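You operate a simulated robot arm through the tools that you are given. There is no shell and no other tool. Be economical: measure what you need, move in short steps, check, and stop when the job is done.

Carry out the task below with a simulated robot arm. There is one attempt and no reset: what you move stays moved.

TASK
Put three of the weights from the red square on the steel desk on top of the shut tin of cleaner.
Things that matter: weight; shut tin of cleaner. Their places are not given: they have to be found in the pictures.

It is judged by the outcome, as a careful person would: the job done as asked, and still so three seconds after it is handed in. It fails if anything else is knocked over, pushed out of place, dropped, spilled or broken.

THE ROBOT
A 6-joint arm with a two-finger parallel gripper, fixed in place. Base frame: the origin is at the foot of the arm, x ahead of it, y to its left, z up; the work surface is at about z = 880. Lengths are in mm, angles in degrees, forces in N, time in s.
With the tool pointing down near the work surface it reaches from about 260 to 660 mm from the base axis. Its first joint turns from -66.0 to 66.0 degrees. Payload 2.9 kg.
Tool frame: the origin (TCP) lies between the finger pads and is the grasp point; the fingertips stand 30 mm ahead of it; z points along the fingers, y is the line along which they close. The gripper opens to 110 mm. The fingers are 20 mm wide and 10 mm thick; the gripper's body (48 by 112 mm) begins 55 mm behind the TCP.
Orientation is that of the tool frame in the base frame, as a unit quaternion [x, y, z, w]. With the fingers straight down and closing along the base's y, the tool's x points along the base's -x, its y along +y and its z along -z.

THE INTERFACE
- The arm moves only by the tool drive_tool. Its argument "deltas" is a list of rows, each a list of 4 numbers: the shift along the tool's x, y, z in units of 50 mm (1.0 is 50 mm), then the turn about the tool's z in units of 6 degrees (1.0 is 6 degrees). In form: [[x, y, z, yaw], ...]. A call has 1 to 12 rows; each row shifts and turns the commanded pose from where the row before left it, along the tool's axes as they then stand. "gripper" is the closure in counts, from 0 (fully open) to 255 (shut), set as the call begins (left out, the last holds). A call with a number of a shift or a turn outside -1 to 1 is refused whole. A row lasts 0.2 s, in which the tool goes at most 50 mm and 8.6 degrees; a call with a longer step from one row to the next is refused whole, and so is a gripper value outside its range. A pose out of reach is approached as far as the arm can. The call stops where the force on the tool passes 40 N (or 10 N more than at its start, if that is more) or the arm is blocked; 0.2 s more then pass. The fingers move at their own pace (about 108 mm/s each) and stop on an object; they squeeze with about 24 N. The grip force told is the motor's: it shows also when the fingers shut on nothing. Time passes only in rows, and 0.2 s behind the last, so rows that do not move let the fingers close. It gives the time, the measured TCP pose, the force on the tool (base axes), the opening and the grip force at its end, in the units of the frame above (readings bear some noise), and new pictures: "pictures" is both (left out), scene, wrist or none.
- Cameras (640 x 400 px; columns grow to the right, rows downward): "scene" is fixed at [86.2, 459.2, 1363.9]; the picture's right is [-0.51, -0.86, 0.00], its down [-0.64, 0.38, -0.67] and it looks along [0.58, -0.34, -0.74] (base axes); focal length 335 px, centre (320, 200). "wrist" rides on the gripper at [-36, 0, -57] in the tool frame; the picture's right is [0.00, -1.00, 0.00], its down [0.97, 0.00, -0.24] and it looks along [0.24, 0.00, 0.97] (tool axes); focal length 218 px, centre (320, 200).
- pixel_to_xyz(camera, pixels): for up to 12 pixels [column, row] of the newest picture of that camera ("zoom" is the newest enlarged one), the place [x, y, z] in the base frame of the surface seen there, good to about 2 mm. No time passes.
- zoom(camera, box): a new picture of the part [left, top, right, bottom] of that camera's present view, enlarged. No time passes.
- close_job(): hands the job in; it is judged then, once.

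Work in short steps. Measure before you move; look again where a grasp or a placing could have gone wrong, and mend it. You have 80 turns and 120 pictures in all, the two below and enlarged ones among them. Open the gripper and draw the arm clear of the work before you hand the job in, unless the task says otherwise; then end with one line.

The tools are called as a command line: name --pt "numbers of a row" for each row, then --argument value for the rest, lists and objects as JSON in quotes. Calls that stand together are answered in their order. drive_tool: Moves the arm, as the interface text tells. Its arguments: {"type":"object","properties":{"deltas":{"type":"array"},"gripper":{"type":"number"},"pictures":{"type":"string","enum":["both","scene","wrist","none"]}},"required":["deltas"]} The other tools are called the same way: pixel_to_xyz (camera, pixels) gives the place of the surface under pixels of a picture; zoom (camera, box) takes an enlarged picture of a part of a camera's view; close_job () hands the job in.

At the start:

```text
time_s: 0.0
tcp_pos: [319.3, 403.0, 1144.8]
tcp_rot: [0.0, 1.0, 0.001, 0.0]
contact_force: [-1.1, -0.4, -0.6]
gripper_width: 110.1
grip_force: 0.1
```

scene: 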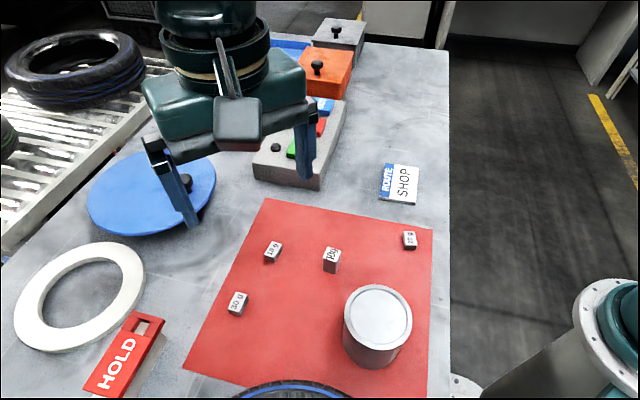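
wrist: 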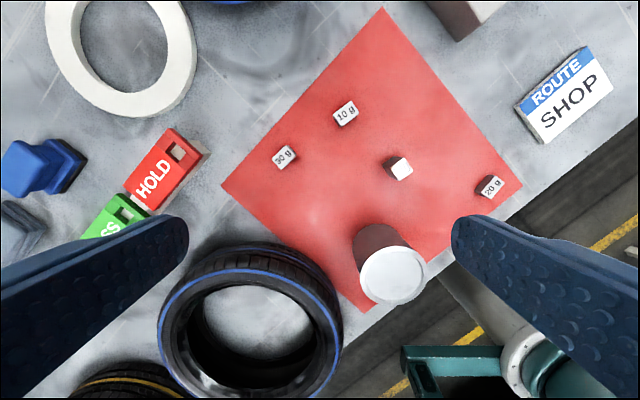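

The scene shows four small weights on the red square, at about (272,252), (332,259), (410,240) and (237,303), and the tin at (377,315). I'll enlarge that area and measure them.

zoom --camera "scene" --box '[200, 200, 456, 360]'

pixel_to_xyz --camera "scene" --pixels '[[272, 247], [332, 253], [410, 236], [237, 298], [377, 302], [347, 310], [410, 310], [377, 288], [377, 328], [300, 300]]'

zoom --camera "wrist" --box '[240, 80, 528, 260]'

```text
2.50 times, centred on (328, 280) of scene
```

zoom: 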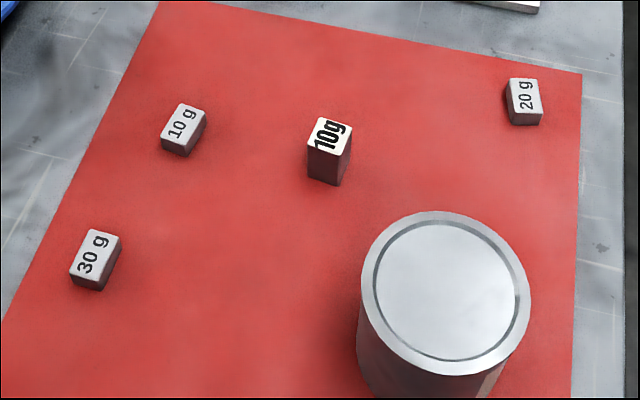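

```text
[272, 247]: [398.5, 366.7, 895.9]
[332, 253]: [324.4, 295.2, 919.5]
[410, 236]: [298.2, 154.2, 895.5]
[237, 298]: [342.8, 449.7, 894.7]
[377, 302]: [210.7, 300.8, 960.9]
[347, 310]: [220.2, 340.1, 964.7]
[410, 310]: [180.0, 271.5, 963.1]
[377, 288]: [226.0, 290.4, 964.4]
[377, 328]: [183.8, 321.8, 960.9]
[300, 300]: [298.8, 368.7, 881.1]
```

```text
2.22 times, centred on (384, 170) of wrist
```

zoom: 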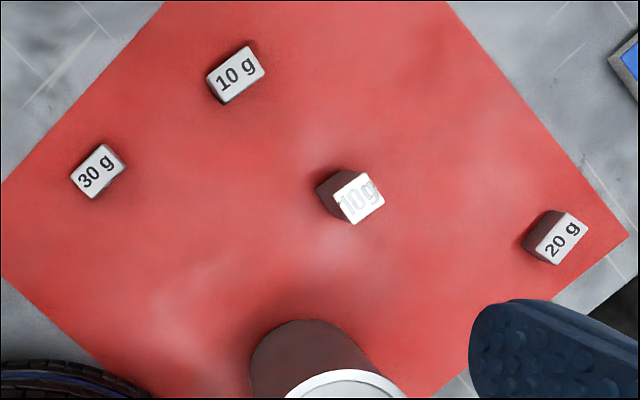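

Four weights: three flat ones about 15 mm tall (10, 20 and 30 g) and one taller block, labelled in a different style. I'll use the three matching flat ones. Next I measure their corners in the wrist zoom.

pixel_to_xyz --camera "zoom" --pixels '[[209, 76], [247, 48], [263, 71], [226, 99], [73, 171], [103, 146], [122, 166], [93, 193], [540, 240], [568, 214], [586, 233], [556, 262]]'

```text
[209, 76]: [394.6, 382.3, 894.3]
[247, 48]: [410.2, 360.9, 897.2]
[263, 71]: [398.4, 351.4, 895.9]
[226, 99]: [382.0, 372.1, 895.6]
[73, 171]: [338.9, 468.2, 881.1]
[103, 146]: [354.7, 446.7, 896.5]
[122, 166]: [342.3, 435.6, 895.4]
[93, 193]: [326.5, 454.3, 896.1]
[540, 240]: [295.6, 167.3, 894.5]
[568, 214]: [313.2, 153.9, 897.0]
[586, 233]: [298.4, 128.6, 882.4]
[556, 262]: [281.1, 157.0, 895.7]
```

The weights measure about 26×16×15 mm, with their long axes about 36° off the y axis. I move above the 10 g weight at (396,367), turn −36° and go down to z≈1000 with the fingers partly open.

drive_tool --pt "-0.77 -0.363 0 0" --pt "-0.77 -0.363 0 0" --pt "0 0 0.48 -1" --pt "0 0 0.48 -1" --pt "0 0 0.48 -1" --pt "0 0 0.48 -1" --pt "0 0 0.48 -1" --pt "0 0 0.48 -1" --pt "0 0 0 0" --gripper 116 --pictures "wrist"

```text
time_s: 2.0
tcp_pos: [397.9, 368.5, 1001.4]
tcp_rot: [-0.31, 0.951, 0.0, 0.0]
contact_force: [0.1, 0.2, 0.2]
gripper_width: 60.2
grip_force: 0.1
```

wrist: 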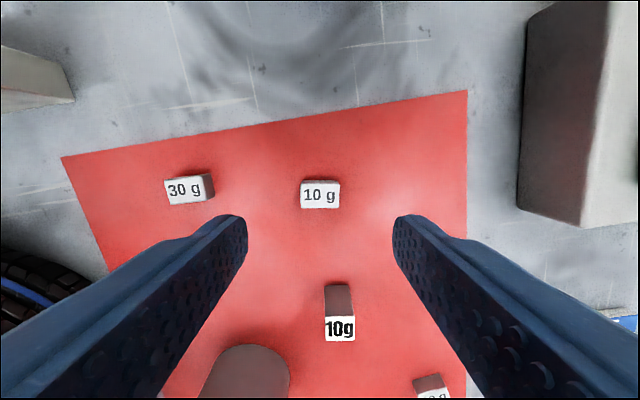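

The 10 g weight at (320,195) lines up with the image axes. I measure its corners more exactly.

pixel_to_xyz --camera "wrist" --pixels '[[303, 184], [338, 184], [303, 206], [338, 206], [320, 195]]'

```text
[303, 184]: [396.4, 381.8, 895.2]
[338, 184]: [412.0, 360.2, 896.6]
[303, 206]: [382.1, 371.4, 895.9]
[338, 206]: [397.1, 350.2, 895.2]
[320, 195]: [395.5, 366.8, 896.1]
```

The weight's centre is about (396.8,366.0). I correct for that, go down to TCP z≈915 and close.

drive_tool --pt "0.047 -0.028 0.6 0" --pt "0 0 0.6 0" --pt "0 0 0.35 0" --pt "0 0 0.17 0" --pt "0 0 0 0" --pictures "wrist"

drive_tool --pt "0 0 0 0" --pt "0 0 0 0" --pt "0 0 0 0" --gripper 255 --pictures "wrist"

```text
time_s: 3.2
tcp_pos: [393.6, 363.8, 914.6]
tcp_rot: [-0.309, 0.951, 0.0, 0.0]
contact_force: [-0.6, -0.3, -0.1]
gripper_width: 60.0
grip_force: 0.1
```

wrist: 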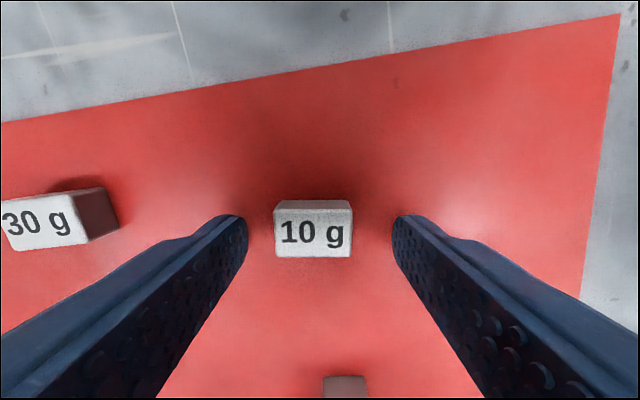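

```text
time_s: 4.0
tcp_pos: [393.7, 364.1, 915.1]
tcp_rot: [-0.309, 0.951, 0.001, 0.0]
contact_force: [-0.7, 0.6, 0.2]
gripper_width: 28.3
grip_force: 24.0
```

wrist: 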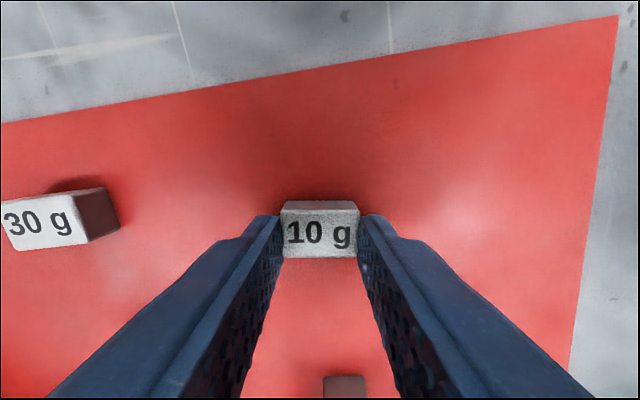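

The weight is gripped (opening 28 mm, 24 N). I lift it and check the hold and the tin.

drive_tool --pt "0 0 -0.4 0" --pt "0 0 -1 0" --pt "0 0 -1 0" --pt "0 0 0 0"

```text
time_s: 5.0
tcp_pos: [395.5, 364.3, 1035.2]
tcp_rot: [-0.309, 0.951, 0.0, 0.0]
contact_force: [-0.3, -0.6, -0.3]
gripper_width: 28.6
grip_force: 24.3
```

scene: 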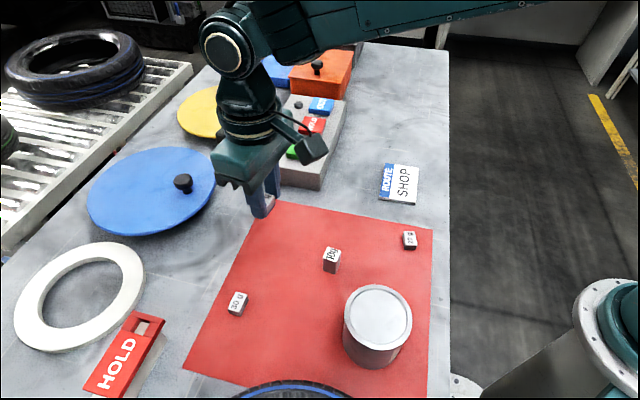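
wrist: 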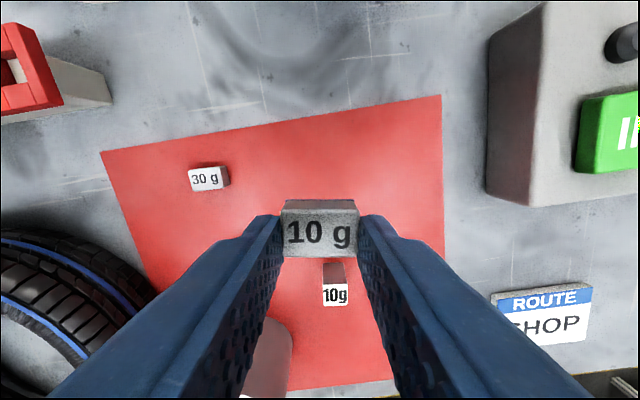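

The weight is held. Now I measure the held weight in the wrist view and the tin's rim in the scene view.

pixel_to_xyz --camera "wrist" --pixels '[[285, 211], [355, 211], [288, 255], [354, 255], [319, 233]]'

pixel_to_xyz --camera "scene" --pixels '[[378, 286], [378, 348], [345, 315], [410, 320], [355, 296], [400, 296], [358, 338], [400, 338], [378, 293], [378, 342], [378, 316]]'

zoom --camera "scene" --box '[330, 275, 426, 335]'

```text
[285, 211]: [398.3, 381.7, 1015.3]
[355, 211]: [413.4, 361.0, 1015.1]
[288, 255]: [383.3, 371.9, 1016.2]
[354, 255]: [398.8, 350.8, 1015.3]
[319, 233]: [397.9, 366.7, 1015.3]
```

```text
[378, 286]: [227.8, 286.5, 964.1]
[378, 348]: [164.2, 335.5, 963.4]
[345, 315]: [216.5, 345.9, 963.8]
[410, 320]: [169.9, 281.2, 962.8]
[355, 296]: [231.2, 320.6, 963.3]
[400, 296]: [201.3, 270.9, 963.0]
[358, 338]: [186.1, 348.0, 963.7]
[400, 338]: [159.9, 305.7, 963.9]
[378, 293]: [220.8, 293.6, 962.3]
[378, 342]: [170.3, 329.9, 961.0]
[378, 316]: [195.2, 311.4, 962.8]
```

```text
6.67 times, centred on (378, 305) of scene
```

zoom: 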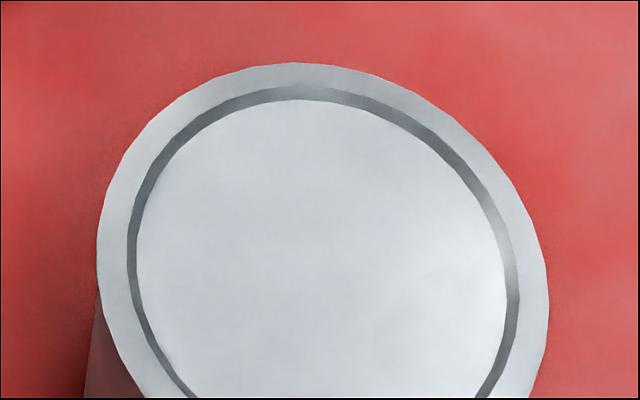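

The tin's top is centred at about (194.8,311.5), radius 40, z≈963, and nearly flat. The weights will go in a row along the tool's x axis at offsets of +19, 0 and −19 mm. I carry the first one above the +19 slot.

drive_tool --pt "0.4 0.14 0 0" --pt "0.76 0.265 0 0" --pt "0.76 0.265 0 0" --pt "0.76 0.265 0 0" --pt "0.76 0.265 0 0" --pt "0.5 0.174 0 0" --pt "0.382 0.132 0 0" --pt "0 0 0 0" --pt "0 0 0 0"

```text
time_s: 7.0
tcp_pos: [176.3, 297.6, 1033.4]
tcp_rot: [-0.309, 0.951, 0.001, 0.0]
contact_force: [1.0, -0.1, -0.2]
gripper_width: 28.6
grip_force: 23.6
```

scene: 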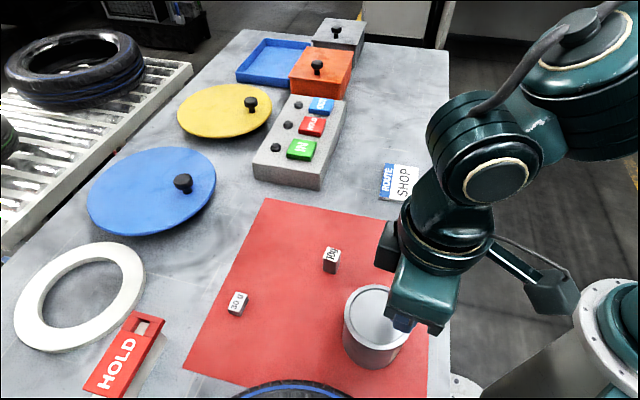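
wrist: 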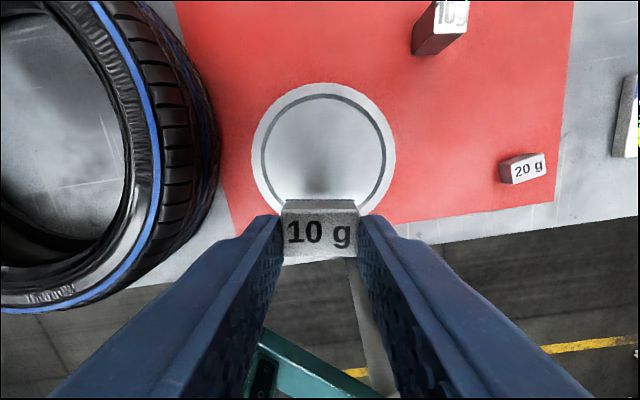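

I check the rim and the weight in this closer view before lowering.

pixel_to_xyz --camera "wrist" --pixels '[[324, 87], [257, 148], [392, 148], [270, 112], [377, 112], [319, 233], [285, 211], [354, 255], [324, 150], [324, 99]]'

```text
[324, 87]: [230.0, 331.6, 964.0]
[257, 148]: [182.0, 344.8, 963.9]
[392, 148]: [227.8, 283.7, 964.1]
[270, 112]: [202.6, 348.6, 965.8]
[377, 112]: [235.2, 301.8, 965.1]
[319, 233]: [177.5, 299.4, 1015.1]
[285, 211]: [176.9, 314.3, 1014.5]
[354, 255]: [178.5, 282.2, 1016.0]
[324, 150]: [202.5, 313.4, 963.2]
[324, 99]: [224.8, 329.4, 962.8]
```

The refined tin centre is about (197,309), so the weight needs a shift of (−2.5,−3) mm. I lower by 36 mm.

drive_tool --pt "-0.05 -0.06 0.3 0" --pt "0 0 0.25 0" --pt "0 0 0.12 0" --pt "0 0 0.05 0" --pt "0 0 0 0"

```text
time_s: 8.2
tcp_pos: [180.2, 296.0, 1000.3]
tcp_rot: [-0.309, 0.951, 0.001, 0.001]
contact_force: [-1.4, -3.6, 20.9]
gripper_width: 28.5
grip_force: 23.6
```

scene: 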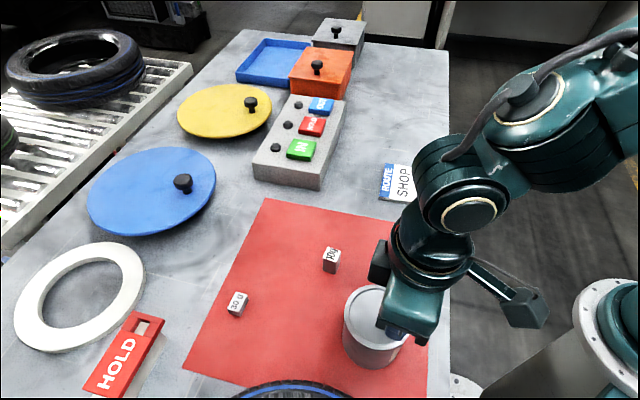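
wrist: 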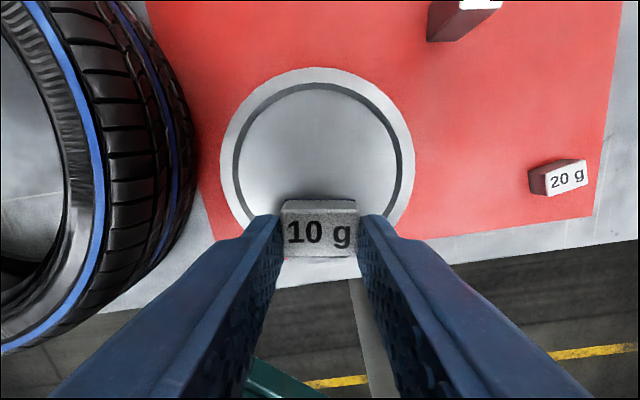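

A 21 N push shows contact. I look closer at where the weight sits against the rim.

zoom --camera "wrist" --box '[208, 140, 432, 280]'

pixel_to_xyz --camera "wrist" --pixels '[[285, 211], [354, 211], [288, 254], [354, 254], [317, 70], [224, 160], [411, 160], [317, 120], [317, 75], [236, 160], [400, 160]]'

```text
2.86 times, centred on (320, 210) of wrist
```

zoom: 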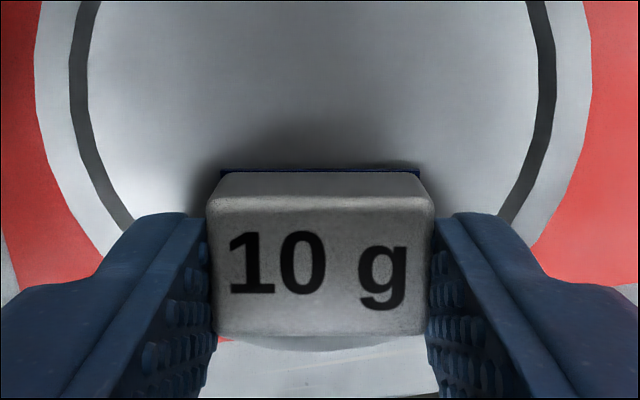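

```text
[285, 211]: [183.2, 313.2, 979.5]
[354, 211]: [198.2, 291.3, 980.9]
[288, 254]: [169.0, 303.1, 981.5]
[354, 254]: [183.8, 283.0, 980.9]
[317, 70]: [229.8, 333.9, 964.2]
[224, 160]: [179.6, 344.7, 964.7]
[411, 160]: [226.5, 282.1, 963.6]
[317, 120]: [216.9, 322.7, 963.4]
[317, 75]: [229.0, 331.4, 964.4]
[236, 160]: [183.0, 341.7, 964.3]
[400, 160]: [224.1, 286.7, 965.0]
```

The weight's centre is at (183.5,297.7), about +19 mm from the tin centre, inside the rim and resting on the top. I open modestly, with the fingers staying above the lid, then rise.

drive_tool --pt "0 0 0 0" --pt "0 0 0 0" --gripper 145 --pictures "none"

drive_tool --pt "0 0 -0.2 0" --pt "0 0 -0.5 0" --pt "0 0 -0.8 0" --pt "0 0 0 0" --pictures "wrist"

```text
time_s: 8.8
tcp_pos: [179.0, 295.0, 998.3]
tcp_rot: [-0.309, 0.951, 0.0, -0.001]
contact_force: [-0.8, -0.9, 0.7]
gripper_width: 47.4
grip_force: 0.1
```

```text
time_s: 9.8
tcp_pos: [179.2, 295.4, 1074.6]
tcp_rot: [-0.309, 0.951, 0.001, -0.001]
contact_force: [-0.1, 0.3, -0.1]
gripper_width: 47.5
grip_force: 0.2
```

wrist: 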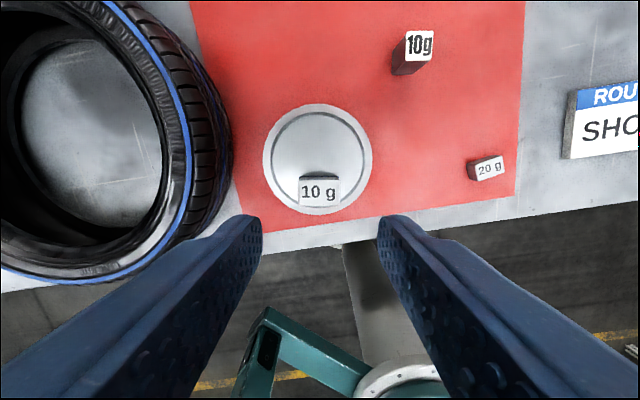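

The 10 g weight stands on the tin. Next I move above the 20 g weight near (297,155).

drive_tool --pt "-0.05 -0.7 0 0" --pt "-0.05 -0.75 0 0" --pt "-0.05 -0.75 0 0" --pt "-0.05 -0.75 0 0" --pt "-0.064 -0.704 0.4 0" --pt "0 0 0.7 0" --pt "0 0 0.3 0" --pt "0 0 0 0" --gripper 116 --pictures "wrist"

```text
time_s: 11.6
tcp_pos: [298.3, 156.9, 1003.5]
tcp_rot: [-0.309, 0.951, 0.0, 0.0]
contact_force: [-0.1, 0.4, 0.3]
gripper_width: 59.9
grip_force: 0.0
```

wrist: 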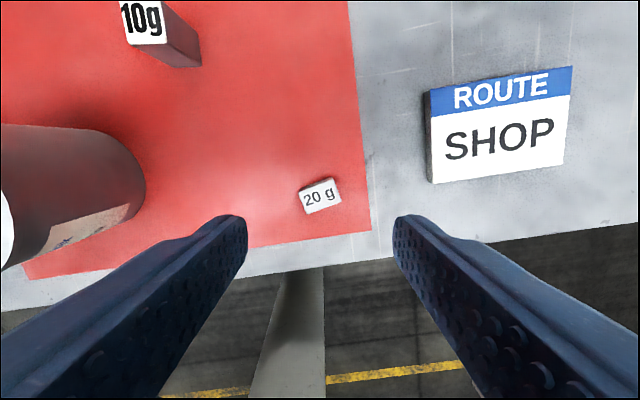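

The 20 g weight at (320,196) is turned a little against the tool. I enlarge it to get its angle.

zoom --camera "wrist" --box '[280, 170, 360, 220]'

```text
8.00 times, centred on (320, 195) of wrist
```

zoom: 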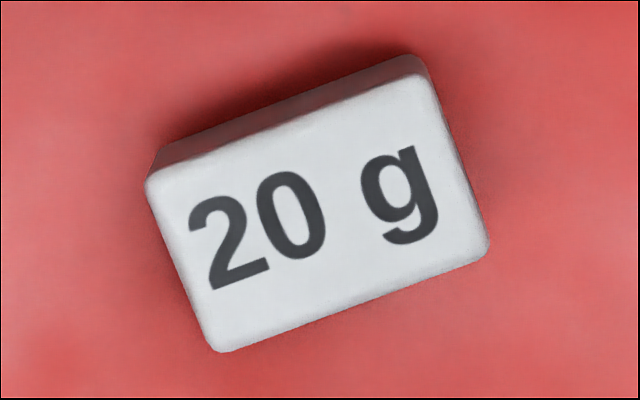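

pixel_to_xyz --camera "zoom" --pixels '[[155, 183], [412, 82], [480, 250], [222, 343], [318, 213]]'

```text
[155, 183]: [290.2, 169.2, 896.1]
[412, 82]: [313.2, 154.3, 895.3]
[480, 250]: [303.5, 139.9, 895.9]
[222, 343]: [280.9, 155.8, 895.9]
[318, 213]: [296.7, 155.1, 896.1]
```

Its centre is (297,154.8), turned a further ~20° from the tool. I shift (2.2,−1.1), turn −20.4°, lower to z≈915 and close.

drive_tool --pt "0.044 -0.022 0.2 0" --pt "0 0 0.3 -0.85" --pt "0 0 0.4 -0.85" --pt "0 0 0.4 -0.85" --pt "0 0 0.3 -0.85" --pt "0 0 0.17 0" --pt "0 0 0 0" --pictures "wrist"

drive_tool --pt "0 0 0 0" --pt "0 0 0 0" --pt "0 0 0 0" --gripper 255 --pictures "wrist"

```text
time_s: 13.2
tcp_pos: [296.1, 154.4, 916.3]
tcp_rot: [-0.473, 0.881, 0.002, 0.0]
contact_force: [0.4, 0.2, -0.1]
gripper_width: 59.7
grip_force: 0.0
```

wrist: 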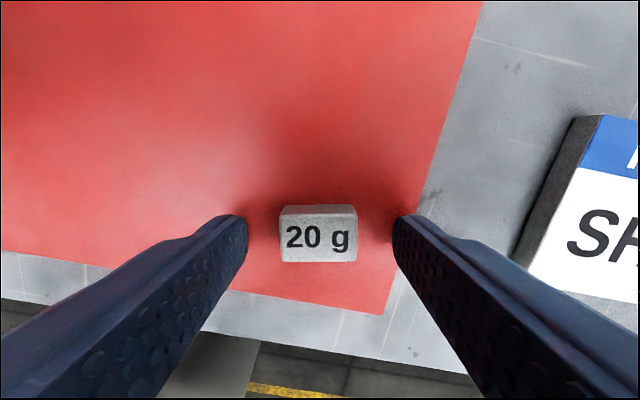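

```text
time_s: 14.0
tcp_pos: [297.1, 154.4, 915.4]
tcp_rot: [-0.473, 0.881, 0.001, -0.001]
contact_force: [-0.5, -0.5, 0.1]
gripper_width: 28.5
grip_force: 24.3
```

wrist: 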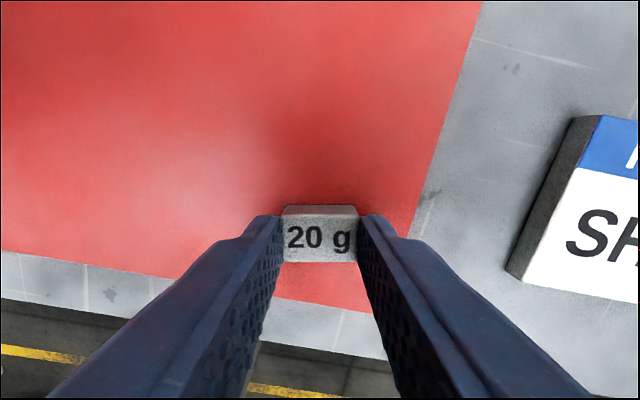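

The 20 g weight is gripped. I lift it, turn back +20.4° and carry it above the middle of the tin.

drive_tool --pt "0 0 -0.4 0" --pt "0 0 -0.9 0" --pt "0 0 -0.9 0.85" --pt "0 0 -0.5 0.85" --pt "0 0 0 0.85" --pt "0 0 0 0.85" --pt "-0.05 0.8 0 0" --pt "-0.05 0.8 0 0" --pt "-0.05 0.8 0 0" --pt "-0.05 0.8 0 0" --pt "-0.026 0.444 0 0" --pt "0 0 0 0" --pictures "none"

drive_tool --pt "0 0 0 0" --pictures "wrist"

```text
time_s: 16.6
tcp_pos: [197.1, 309.8, 1050.2]
tcp_rot: [-0.308, 0.951, 0.0, 0.0]
contact_force: [-0.1, -0.2, -0.2]
gripper_width: 28.6
grip_force: 24.3
```

```text
time_s: 17.0
tcp_pos: [197.7, 308.4, 1049.8]
tcp_rot: [-0.309, 0.951, 0.0, 0.0]
contact_force: [-0.2, 0.6, 0.1]
gripper_width: 28.7
grip_force: 24.5
```

wrist: 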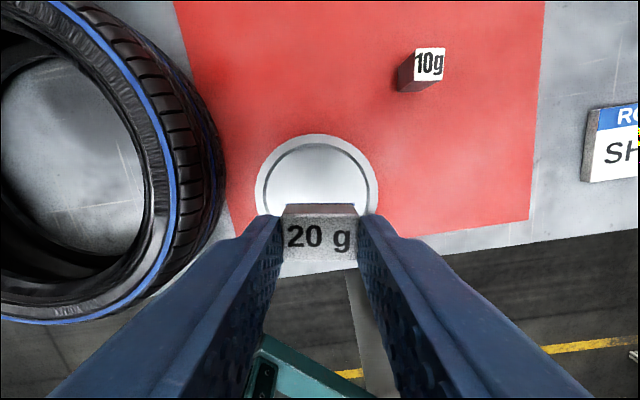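

I measure the held weight and the rim; the scene view will show the first weight too.

pixel_to_xyz --camera "wrist" --pixels '[[285, 218], [354, 218], [287, 259], [354, 259], [317, 137], [258, 189], [375, 189]]'

zoom --camera "scene" --box '[320, 240, 480, 340]'

```text
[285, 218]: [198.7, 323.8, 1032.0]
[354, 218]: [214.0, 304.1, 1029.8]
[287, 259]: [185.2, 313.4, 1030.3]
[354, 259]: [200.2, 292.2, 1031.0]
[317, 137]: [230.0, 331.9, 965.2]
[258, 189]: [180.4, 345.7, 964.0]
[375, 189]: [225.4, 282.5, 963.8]
```

```text
4.00 times, centred on (400, 290) of scene
```

zoom: 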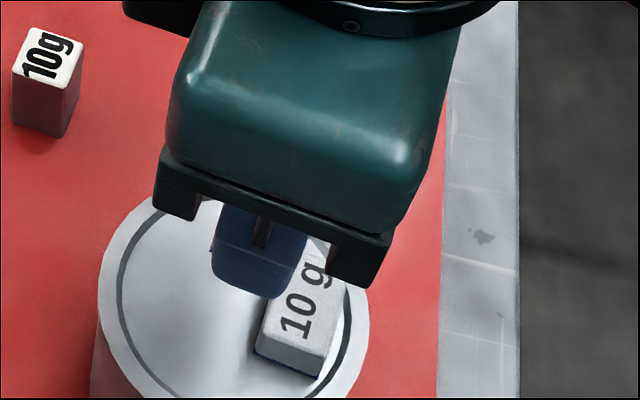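

The held weight is centred at (199.5,308.4), 19.2 mm from the first. I shift −1.7 mm in tool x so the fingers clear the first weight, then lower about 50 mm.

drive_tool --pt "-0.034 0.01 0.2 0" --pt "0 0 0.4 0" --pt "0 0 0.25 0" --pt "0 0 0.1 0" --pt "0 0 0.04 0" --pt "0 0 0 0"

```text
time_s: 18.4
tcp_pos: [199.1, 310.7, 1001.0]
tcp_rot: [-0.309, 0.951, 0.0, 0.001]
contact_force: [-0.2, -0.1, -0.9]
gripper_width: 28.6
grip_force: 23.8
```

scene: 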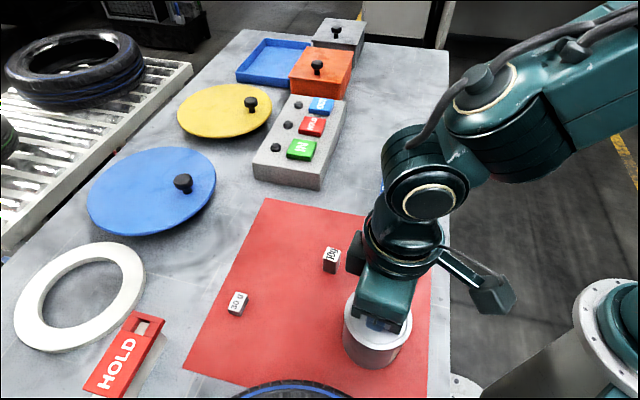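
wrist: 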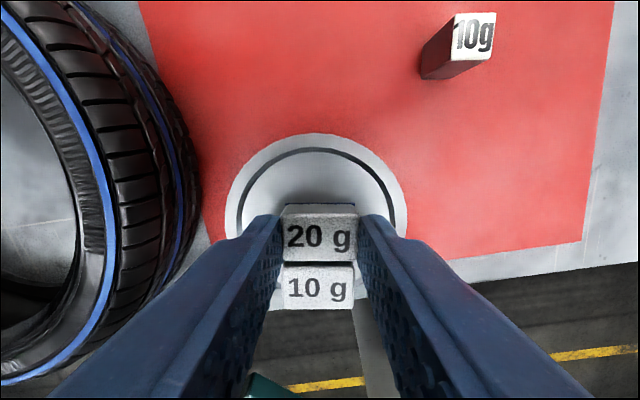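

There is no contact yet and the weights don't touch. I lower in small steps.

drive_tool --pt "0 0 0.02 0" --pt "0 0 0.015 0" --pt "0 0 0 0" --pictures "none"

```text
time_s: 19.2
tcp_pos: [200.0, 310.6, 999.1]
tcp_rot: [-0.308, 0.951, 0.001, 0.0]
contact_force: [-0.6, -2.5, 11.0]
gripper_width: 28.6
grip_force: 24.0
```

Contact at 11 N. I release and rise.

drive_tool --pt "0 0 0 0" --pt "0 0 0 0" --gripper 150 --pictures "none"

drive_tool --pt "0 0 -0.15 0" --pt "0 0 -0.5 0" --pt "0 0 -0.8 0" --pt "0 0 0 0" --pt "0 0 0 0" --pictures "wrist"

```text
time_s: 19.8
tcp_pos: [199.7, 309.1, 999.5]
tcp_rot: [-0.309, 0.951, 0.0, 0.0]
contact_force: [-0.9, 0.3, 0.2]
gripper_width: 45.1
grip_force: 0.1
```

```text
time_s: 21.0
tcp_pos: [197.9, 309.7, 1071.9]
tcp_rot: [-0.309, 0.951, 0.001, 0.0]
contact_force: [0.1, -0.3, 0.8]
gripper_width: 45.3
grip_force: 0.1
```

wrist: 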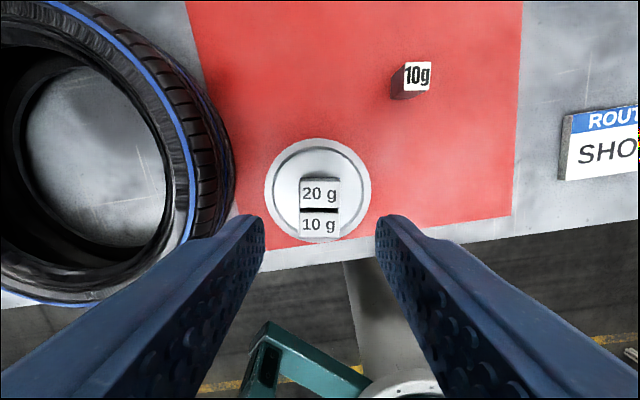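

Both weights sit on the tin. Now I move above the 30 g weight near (340.6,450.5).

drive_tool --pt "-0.7 0.11 0 0" --pt "-0.8 0.124 0 0" --pt "-0.8 0.124 0 0" --pt "-0.8 0.124 0 0" --pt "-0.8 0.124 0.4 0" --pt "-0.046 0.006 0.6 0" --pt "0 0 0.38 0" --pt "0 0 0 0" --pt "0 0 0 0" --gripper 116 --pictures "wrist"

zoom --camera "wrist" --box '[280, 170, 360, 220]'

```text
time_s: 23.0
tcp_pos: [341.6, 448.9, 1001.1]
tcp_rot: [-0.309, 0.951, 0.0, 0.0]
contact_force: [0.1, 0.8, -0.4]
gripper_width: 60.1
grip_force: 0.1
```

wrist: 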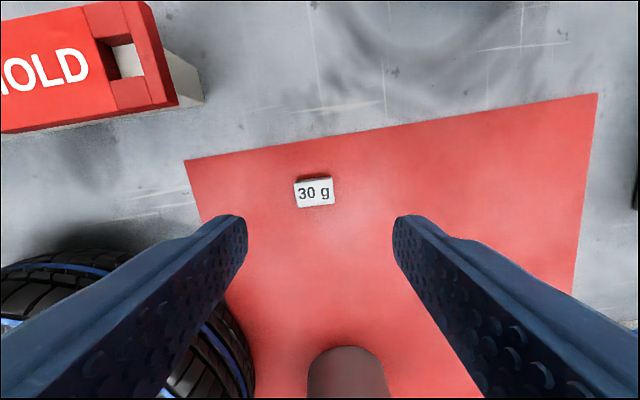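

```text
8.00 times, centred on (320, 195) of wrist
```

zoom: 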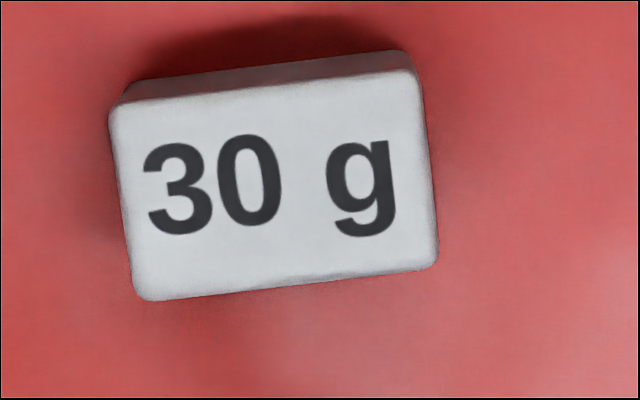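

pixel_to_xyz --camera "zoom" --pixels '[[115, 108], [415, 72], [435, 262], [140, 296], [275, 185]]'

pixel_to_xyz --camera "wrist" --pixels '[[225, 320], [115, 258], [60, 262], [190, 340], [30, 270]]'

```text
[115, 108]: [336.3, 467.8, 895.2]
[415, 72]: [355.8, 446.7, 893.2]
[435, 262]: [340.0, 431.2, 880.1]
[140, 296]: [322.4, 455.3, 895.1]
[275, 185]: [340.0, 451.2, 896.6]
```

```text
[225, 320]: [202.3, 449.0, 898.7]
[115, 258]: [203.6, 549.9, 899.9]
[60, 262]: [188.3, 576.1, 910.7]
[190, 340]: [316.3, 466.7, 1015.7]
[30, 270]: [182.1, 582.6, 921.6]
```

The 30 g weight is centred at about (339.2,451), tilted a further 7°. The tyre is far enough away. I grip it about 3 mm off-centre so the fingers will clear the neighbouring weight when it is placed.

drive_tool --pt "-0.066 0.04 0.3 0" --pt "0 0 0.5 -0.57" --pt "0 0 0.45 -0.57" --pt "0 0 0.3 0" --pt "0 0 0.17 0" --pt "0 0 0 0" --pictures "wrist"

drive_tool --pt "0 0 0 0" --pt "0 0 0 0" --pt "0 0 0 0" --gripper 255 --pictures "wrist"

```text
time_s: 24.4
tcp_pos: [342.0, 452.4, 916.2]
tcp_rot: [-0.366, 0.931, 0.002, -0.001]
contact_force: [0.6, -0.4, -0.3]
gripper_width: 60.0
grip_force: 0.1
```

wrist: 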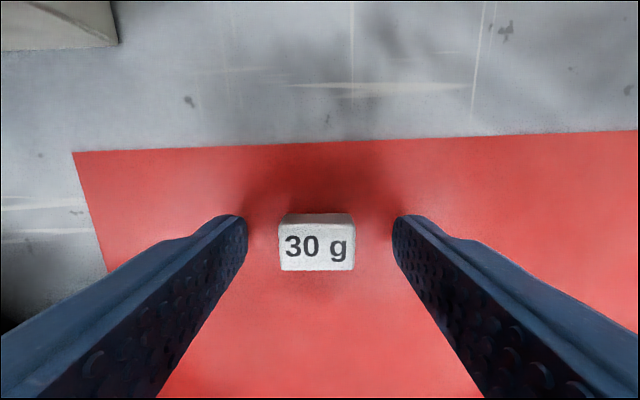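

```text
time_s: 25.2
tcp_pos: [342.3, 453.1, 917.0]
tcp_rot: [-0.365, 0.931, 0.001, 0.0]
contact_force: [0.5, 0.3, 0.1]
gripper_width: 28.9
grip_force: 24.4
```

wrist: 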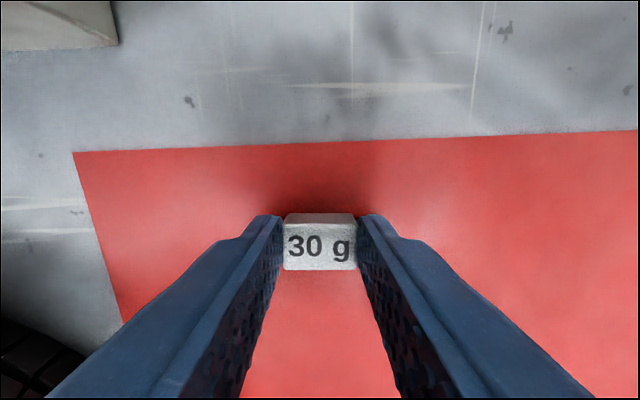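

The 30 g weight is gripped. I lift it, turn back +6.8° and carry it above the third slot, near (216,321.5).

drive_tool --pt "0 0 -0.4 0" --pt "0 0 -0.9 0.57" --pt "0 0 -0.9 0.57" --pt "0 0 -0.5 0" --pt "0.6 -0.109 0 0" --pt "0.8 -0.146 0 0" --pt "0.8 -0.146 0 0" --pt "0.8 -0.146 0 0" --pt "0.53 -0.095 0 0" --pt "0 0 0 0" --pt "0 0 0 0"

```text
time_s: 27.6
tcp_pos: [219.3, 325.8, 1051.7]
tcp_rot: [-0.309, 0.951, 0.001, 0.0]
contact_force: [-0.3, -0.7, -0.3]
gripper_width: 28.7
grip_force: 24.0
```

scene: 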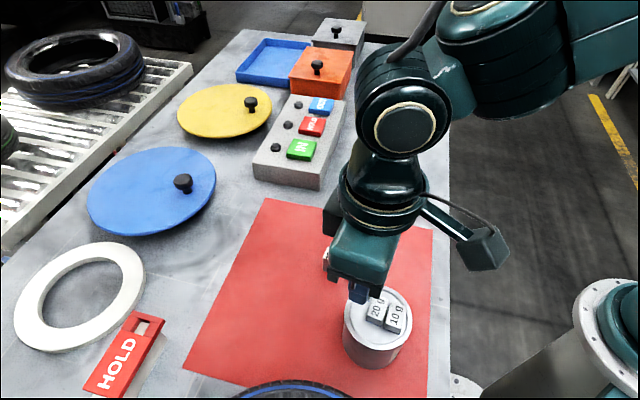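
wrist: 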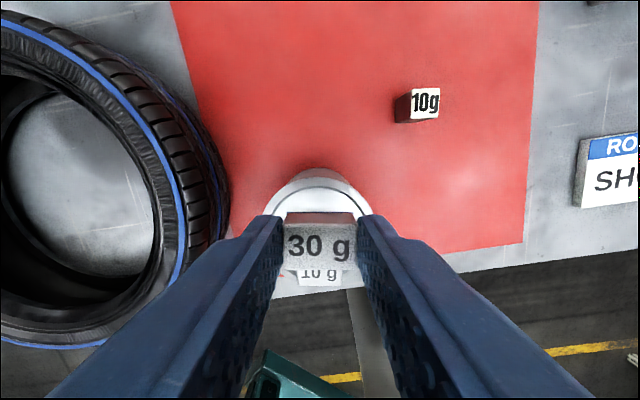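

I measure the held weight, and the two placed ones through a scene zoom.

zoom --camera "scene" --box '[336, 275, 416, 325]'

pixel_to_xyz --camera "wrist" --pixels '[[285, 226], [354, 226], [287, 267], [354, 267], [317, 170]]'

```text
8.00 times, centred on (376, 300) of scene
```

zoom: 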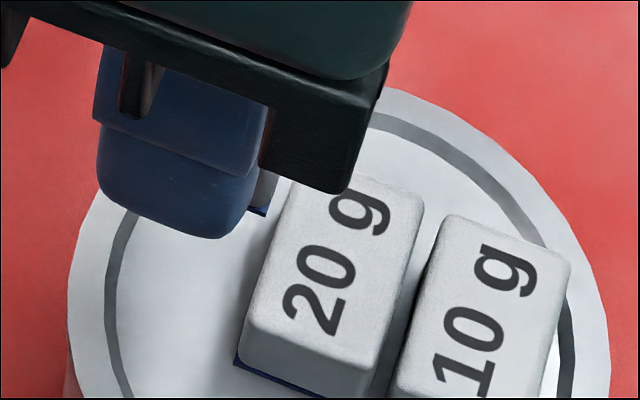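

```text
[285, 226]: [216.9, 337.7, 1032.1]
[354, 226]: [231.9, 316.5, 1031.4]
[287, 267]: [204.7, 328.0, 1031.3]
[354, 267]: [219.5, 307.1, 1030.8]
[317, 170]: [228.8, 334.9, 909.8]
```

pixel_to_xyz --camera "zoom" --pixels '[[418, 212], [252, 322], [365, 365], [300, 190], [335, 270], [450, 222], [562, 270], [500, 320]]'

```text
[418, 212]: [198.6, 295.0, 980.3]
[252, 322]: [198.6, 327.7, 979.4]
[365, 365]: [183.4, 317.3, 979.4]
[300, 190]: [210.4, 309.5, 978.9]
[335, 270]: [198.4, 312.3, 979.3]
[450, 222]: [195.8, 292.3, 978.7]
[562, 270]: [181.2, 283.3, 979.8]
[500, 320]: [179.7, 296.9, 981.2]
```

The held weight is centred at (218.3,322.3), 21.5 mm from the 20 g one. I shift +2.4 mm in tool x for a spacing of 19 mm, and lower 49 mm.

drive_tool --pt "0.048 0 0.2 0" --pt "0 0 0.4 0" --pt "0 0 0.25 0" --pt "0 0 0.1 0" --pt "0 0 0.03 0" --pt "0 0 0 0" --pictures "wrist"

```text
time_s: 29.0
tcp_pos: [217.1, 322.9, 1004.0]
tcp_rot: [-0.309, 0.951, 0.002, 0.001]
contact_force: [4.0, 2.9, 24.0]
gripper_width: 28.6
grip_force: 24.2
```

wrist: 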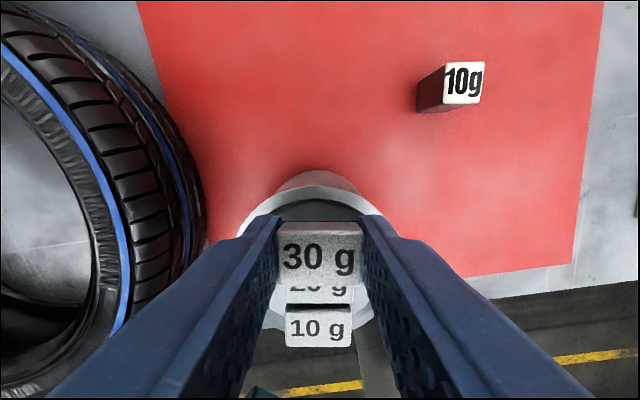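

Contact came early, and the 30 g weight looks raised and covers part of the 20 g one. I stop and measure.

zoom --camera "wrist" --box '[240, 180, 400, 360]'

pixel_to_xyz --camera "wrist" --pixels '[[282, 234], [356, 234], [284, 280], [358, 280], [320, 295], [292, 315], [345, 315], [292, 342], [345, 342], [318, 190], [320, 212]]'

zoom --camera "scene" --box '[336, 275, 416, 325]'

```text
2.22 times, centred on (320, 270) of wrist
```

zoom: 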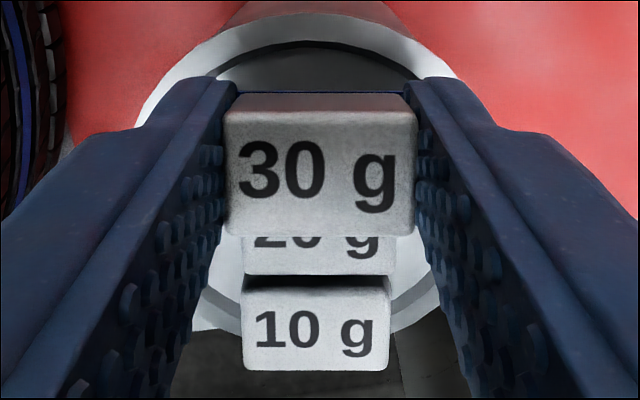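

```text
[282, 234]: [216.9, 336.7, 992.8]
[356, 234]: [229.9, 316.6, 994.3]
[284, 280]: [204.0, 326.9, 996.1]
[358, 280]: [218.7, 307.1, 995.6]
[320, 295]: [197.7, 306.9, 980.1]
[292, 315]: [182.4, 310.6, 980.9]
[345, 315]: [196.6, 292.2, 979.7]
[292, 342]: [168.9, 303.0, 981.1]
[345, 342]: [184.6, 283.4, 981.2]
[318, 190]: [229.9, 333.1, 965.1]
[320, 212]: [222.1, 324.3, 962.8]
```

```text
8.00 times, centred on (376, 300) of scene
```

zoom: 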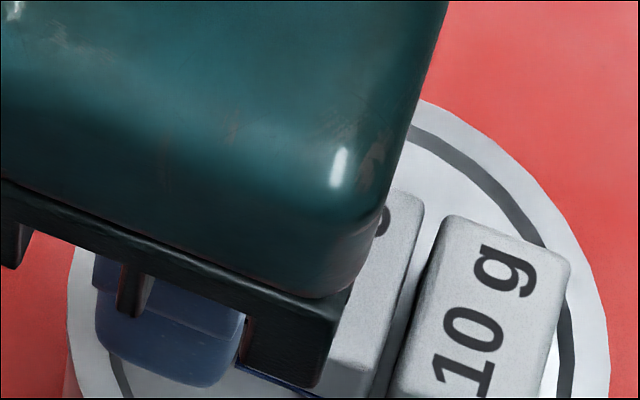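

The 30 g weight's inner edge has landed on the 20 g's top edge, so I misjudged the gap. I raise it and back off in −x to see and remeasure the 20 g weight.

drive_tool --pt "0 0 -0.2 0" --pt "0 0 -0.7 0" --pt "-0.6 0 -0.1 0" --pt "-0.2 0 0 0" --pt "0 0 0 0"

zoom --camera "wrist" --box '[240, 200, 400, 360]'

```text
time_s: 30.2
tcp_pos: [249.6, 344.5, 1050.5]
tcp_rot: [-0.309, 0.951, 0.0, 0.0]
contact_force: [0.2, -0.9, -0.5]
gripper_width: 29.1
grip_force: 24.1
```

scene: 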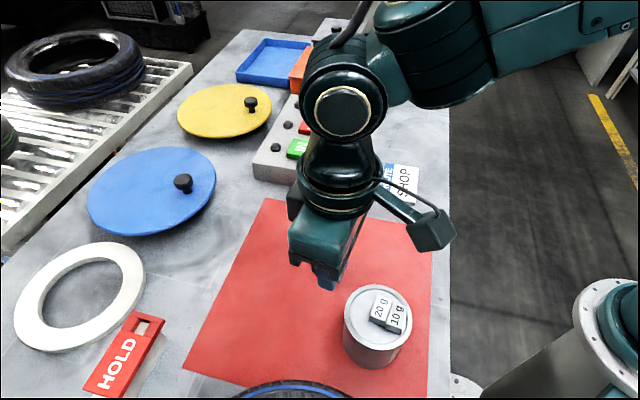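
wrist: 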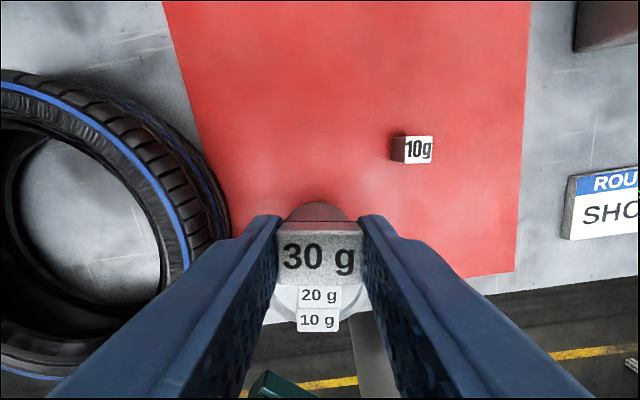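

```text
2.50 times, centred on (320, 280) of wrist
```

zoom: 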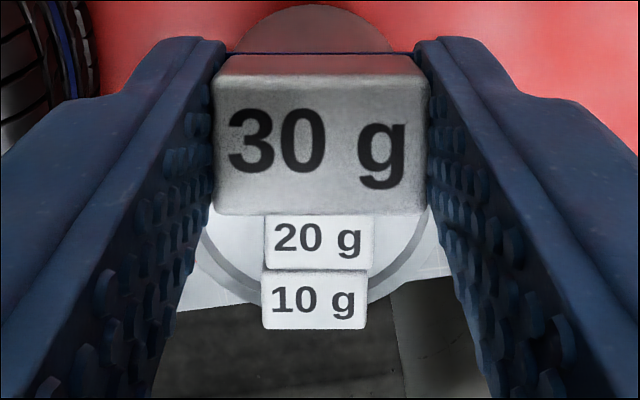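

The 30 g weight has slid up between the fingers. I measure all three tops.

pixel_to_xyz --camera "zoom" --pixels '[[222, 82], [415, 82], [225, 206], [418, 208], [268, 222], [368, 222], [268, 264], [368, 264], [266, 278], [364, 278], [266, 325], [362, 325]]'

zoom --camera "scene" --box '[336, 275, 416, 325]'

```text
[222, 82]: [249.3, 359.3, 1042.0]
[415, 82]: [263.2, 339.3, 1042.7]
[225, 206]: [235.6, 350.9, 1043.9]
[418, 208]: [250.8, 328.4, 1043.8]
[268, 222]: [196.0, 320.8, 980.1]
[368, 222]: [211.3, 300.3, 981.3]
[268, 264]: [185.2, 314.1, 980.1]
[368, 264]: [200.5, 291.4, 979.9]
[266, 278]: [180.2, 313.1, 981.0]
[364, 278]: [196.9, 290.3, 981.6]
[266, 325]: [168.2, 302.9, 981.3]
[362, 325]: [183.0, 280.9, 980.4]
```

```text
8.00 times, centred on (376, 300) of scene
```

zoom: 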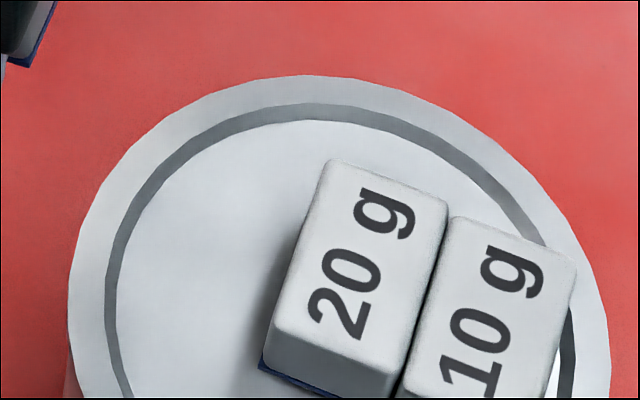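

The placed weights stayed flat; the 20 g one just slid against the 10 g one. Their true size is about 28.5×18.5 mm, because the bevels hid part of it. To regrip the 30 g weight at the proper depth, I take it to a clear part of the mat near (302,383), fingertips just above the mat.

drive_tool --pt "-0.7 0 0 0" --pt "-0.6 0 0 0" --pt "0 0 0.8 0" --pt "0 0 0.8 0" --pt "0 0 0.7 0" --pt "0 0 0.35 0" --pt "0 0 0.1 0" --pt "0 0 0 0" --pt "0 0 0 0"

```text
time_s: 32.2
tcp_pos: [300.3, 383.0, 914.1]
tcp_rot: [-0.309, 0.951, 0.001, 0.0]
contact_force: [0.3, 0.2, 0.2]
gripper_width: 28.7
grip_force: 23.9
```

scene: 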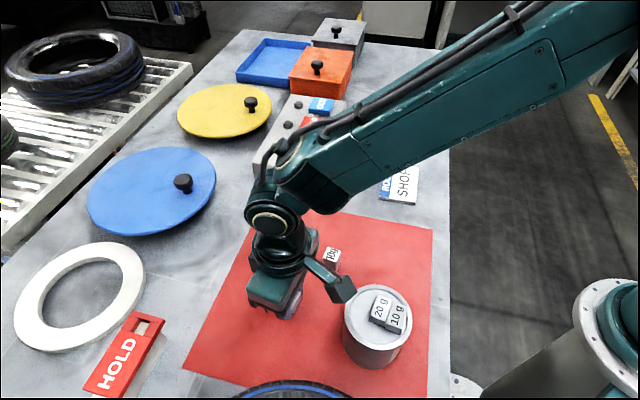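
wrist: 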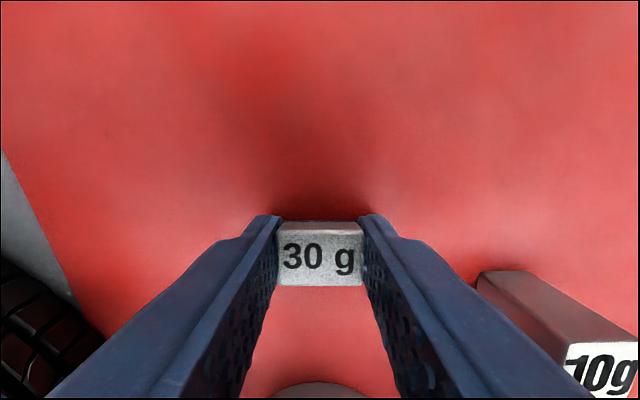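

The block on the right is well clear. I lower the last 1.5 mm and release gently.

drive_tool --pt "0 0 0.03 0" --pt "0 0 0 0" --pictures "none"

drive_tool --pt "0 0 0 0" --pt "0 0 0 0" --pt "0 0 0 0" --gripper 150 --pictures "wrist"

```text
time_s: 32.8
tcp_pos: [301.1, 384.2, 913.7]
tcp_rot: [-0.309, 0.951, 0.001, -0.001]
contact_force: [0.5, -0.4, 0.4]
gripper_width: 28.9
grip_force: 24.2
```

```text
time_s: 33.6
tcp_pos: [300.9, 384.1, 913.2]
tcp_rot: [-0.309, 0.951, 0.0, 0.0]
contact_force: [0.0, 0.6, -0.2]
gripper_width: 45.5
grip_force: 0.2
```

wrist: 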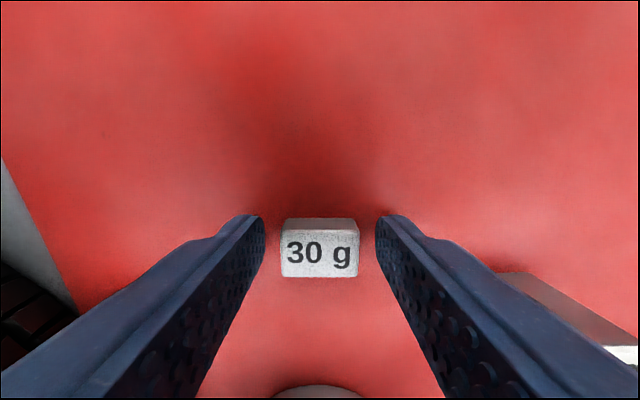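

The weight sits flat and straight. I raise 2 mm, regrip, then lift and carry it to the third slot.

drive_tool --pt "0 0 -0.04 0" --pt "0 0 0 0" --pictures "none"

drive_tool --pt "0 0 0 0" --pt "0 0 0 0" --pt "0 0 0 0" --gripper 255 --pictures "none"

drive_tool --pt "0 0 -0.4 0" --pt "0 0 -0.9 0" --pt "0 0 -0.9 0" --pt "0 0 -0.5 0" --pt "0.5 0 0 0" --pt "0.7 0 0 0" --pt "0.6 0 0 0" --pt "0.2 0 0 0" --pt "0 0 0 0" --pt "0 0 0 0" --pictures "wrist"

```text
time_s: 34.2
tcp_pos: [302.2, 384.0, 915.6]
tcp_rot: [-0.309, 0.951, 0.002, -0.001]
contact_force: [0.1, 0.3, -0.9]
gripper_width: 45.5
grip_force: 0.1
```

```text
time_s: 35.0
tcp_pos: [300.7, 384.1, 915.4]
tcp_rot: [-0.308, 0.951, 0.001, 0.0]
contact_force: [0.2, 0.4, -0.2]
gripper_width: 29.0
grip_force: 24.0
```

```text
time_s: 37.2
tcp_pos: [221.1, 326.1, 1049.7]
tcp_rot: [-0.309, 0.951, 0.0, 0.0]
contact_force: [0.5, 0.2, 0.3]
gripper_width: 28.8
grip_force: 24.1
```

wrist: 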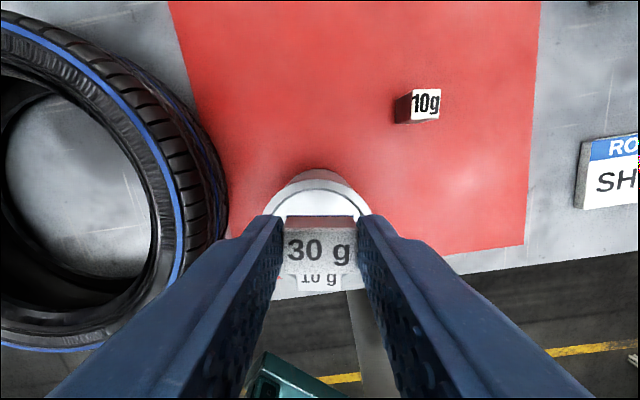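

pixel_to_xyz --camera "wrist" --pixels '[[285, 230], [355, 230], [287, 271], [354, 271], [320, 250], [318, 172]]'

zoom --camera "scene" --box '[336, 275, 416, 325]'

```text
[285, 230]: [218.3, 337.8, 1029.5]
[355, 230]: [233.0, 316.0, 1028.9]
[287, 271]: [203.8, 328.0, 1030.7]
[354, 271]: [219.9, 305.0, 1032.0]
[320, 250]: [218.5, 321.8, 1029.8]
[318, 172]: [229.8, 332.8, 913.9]
```

```text
8.00 times, centred on (376, 300) of scene
```

zoom: 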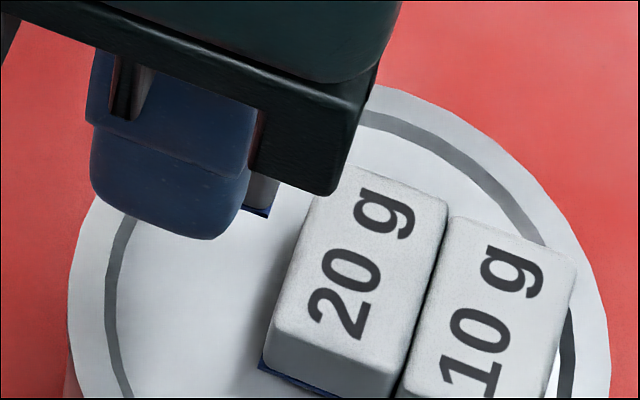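

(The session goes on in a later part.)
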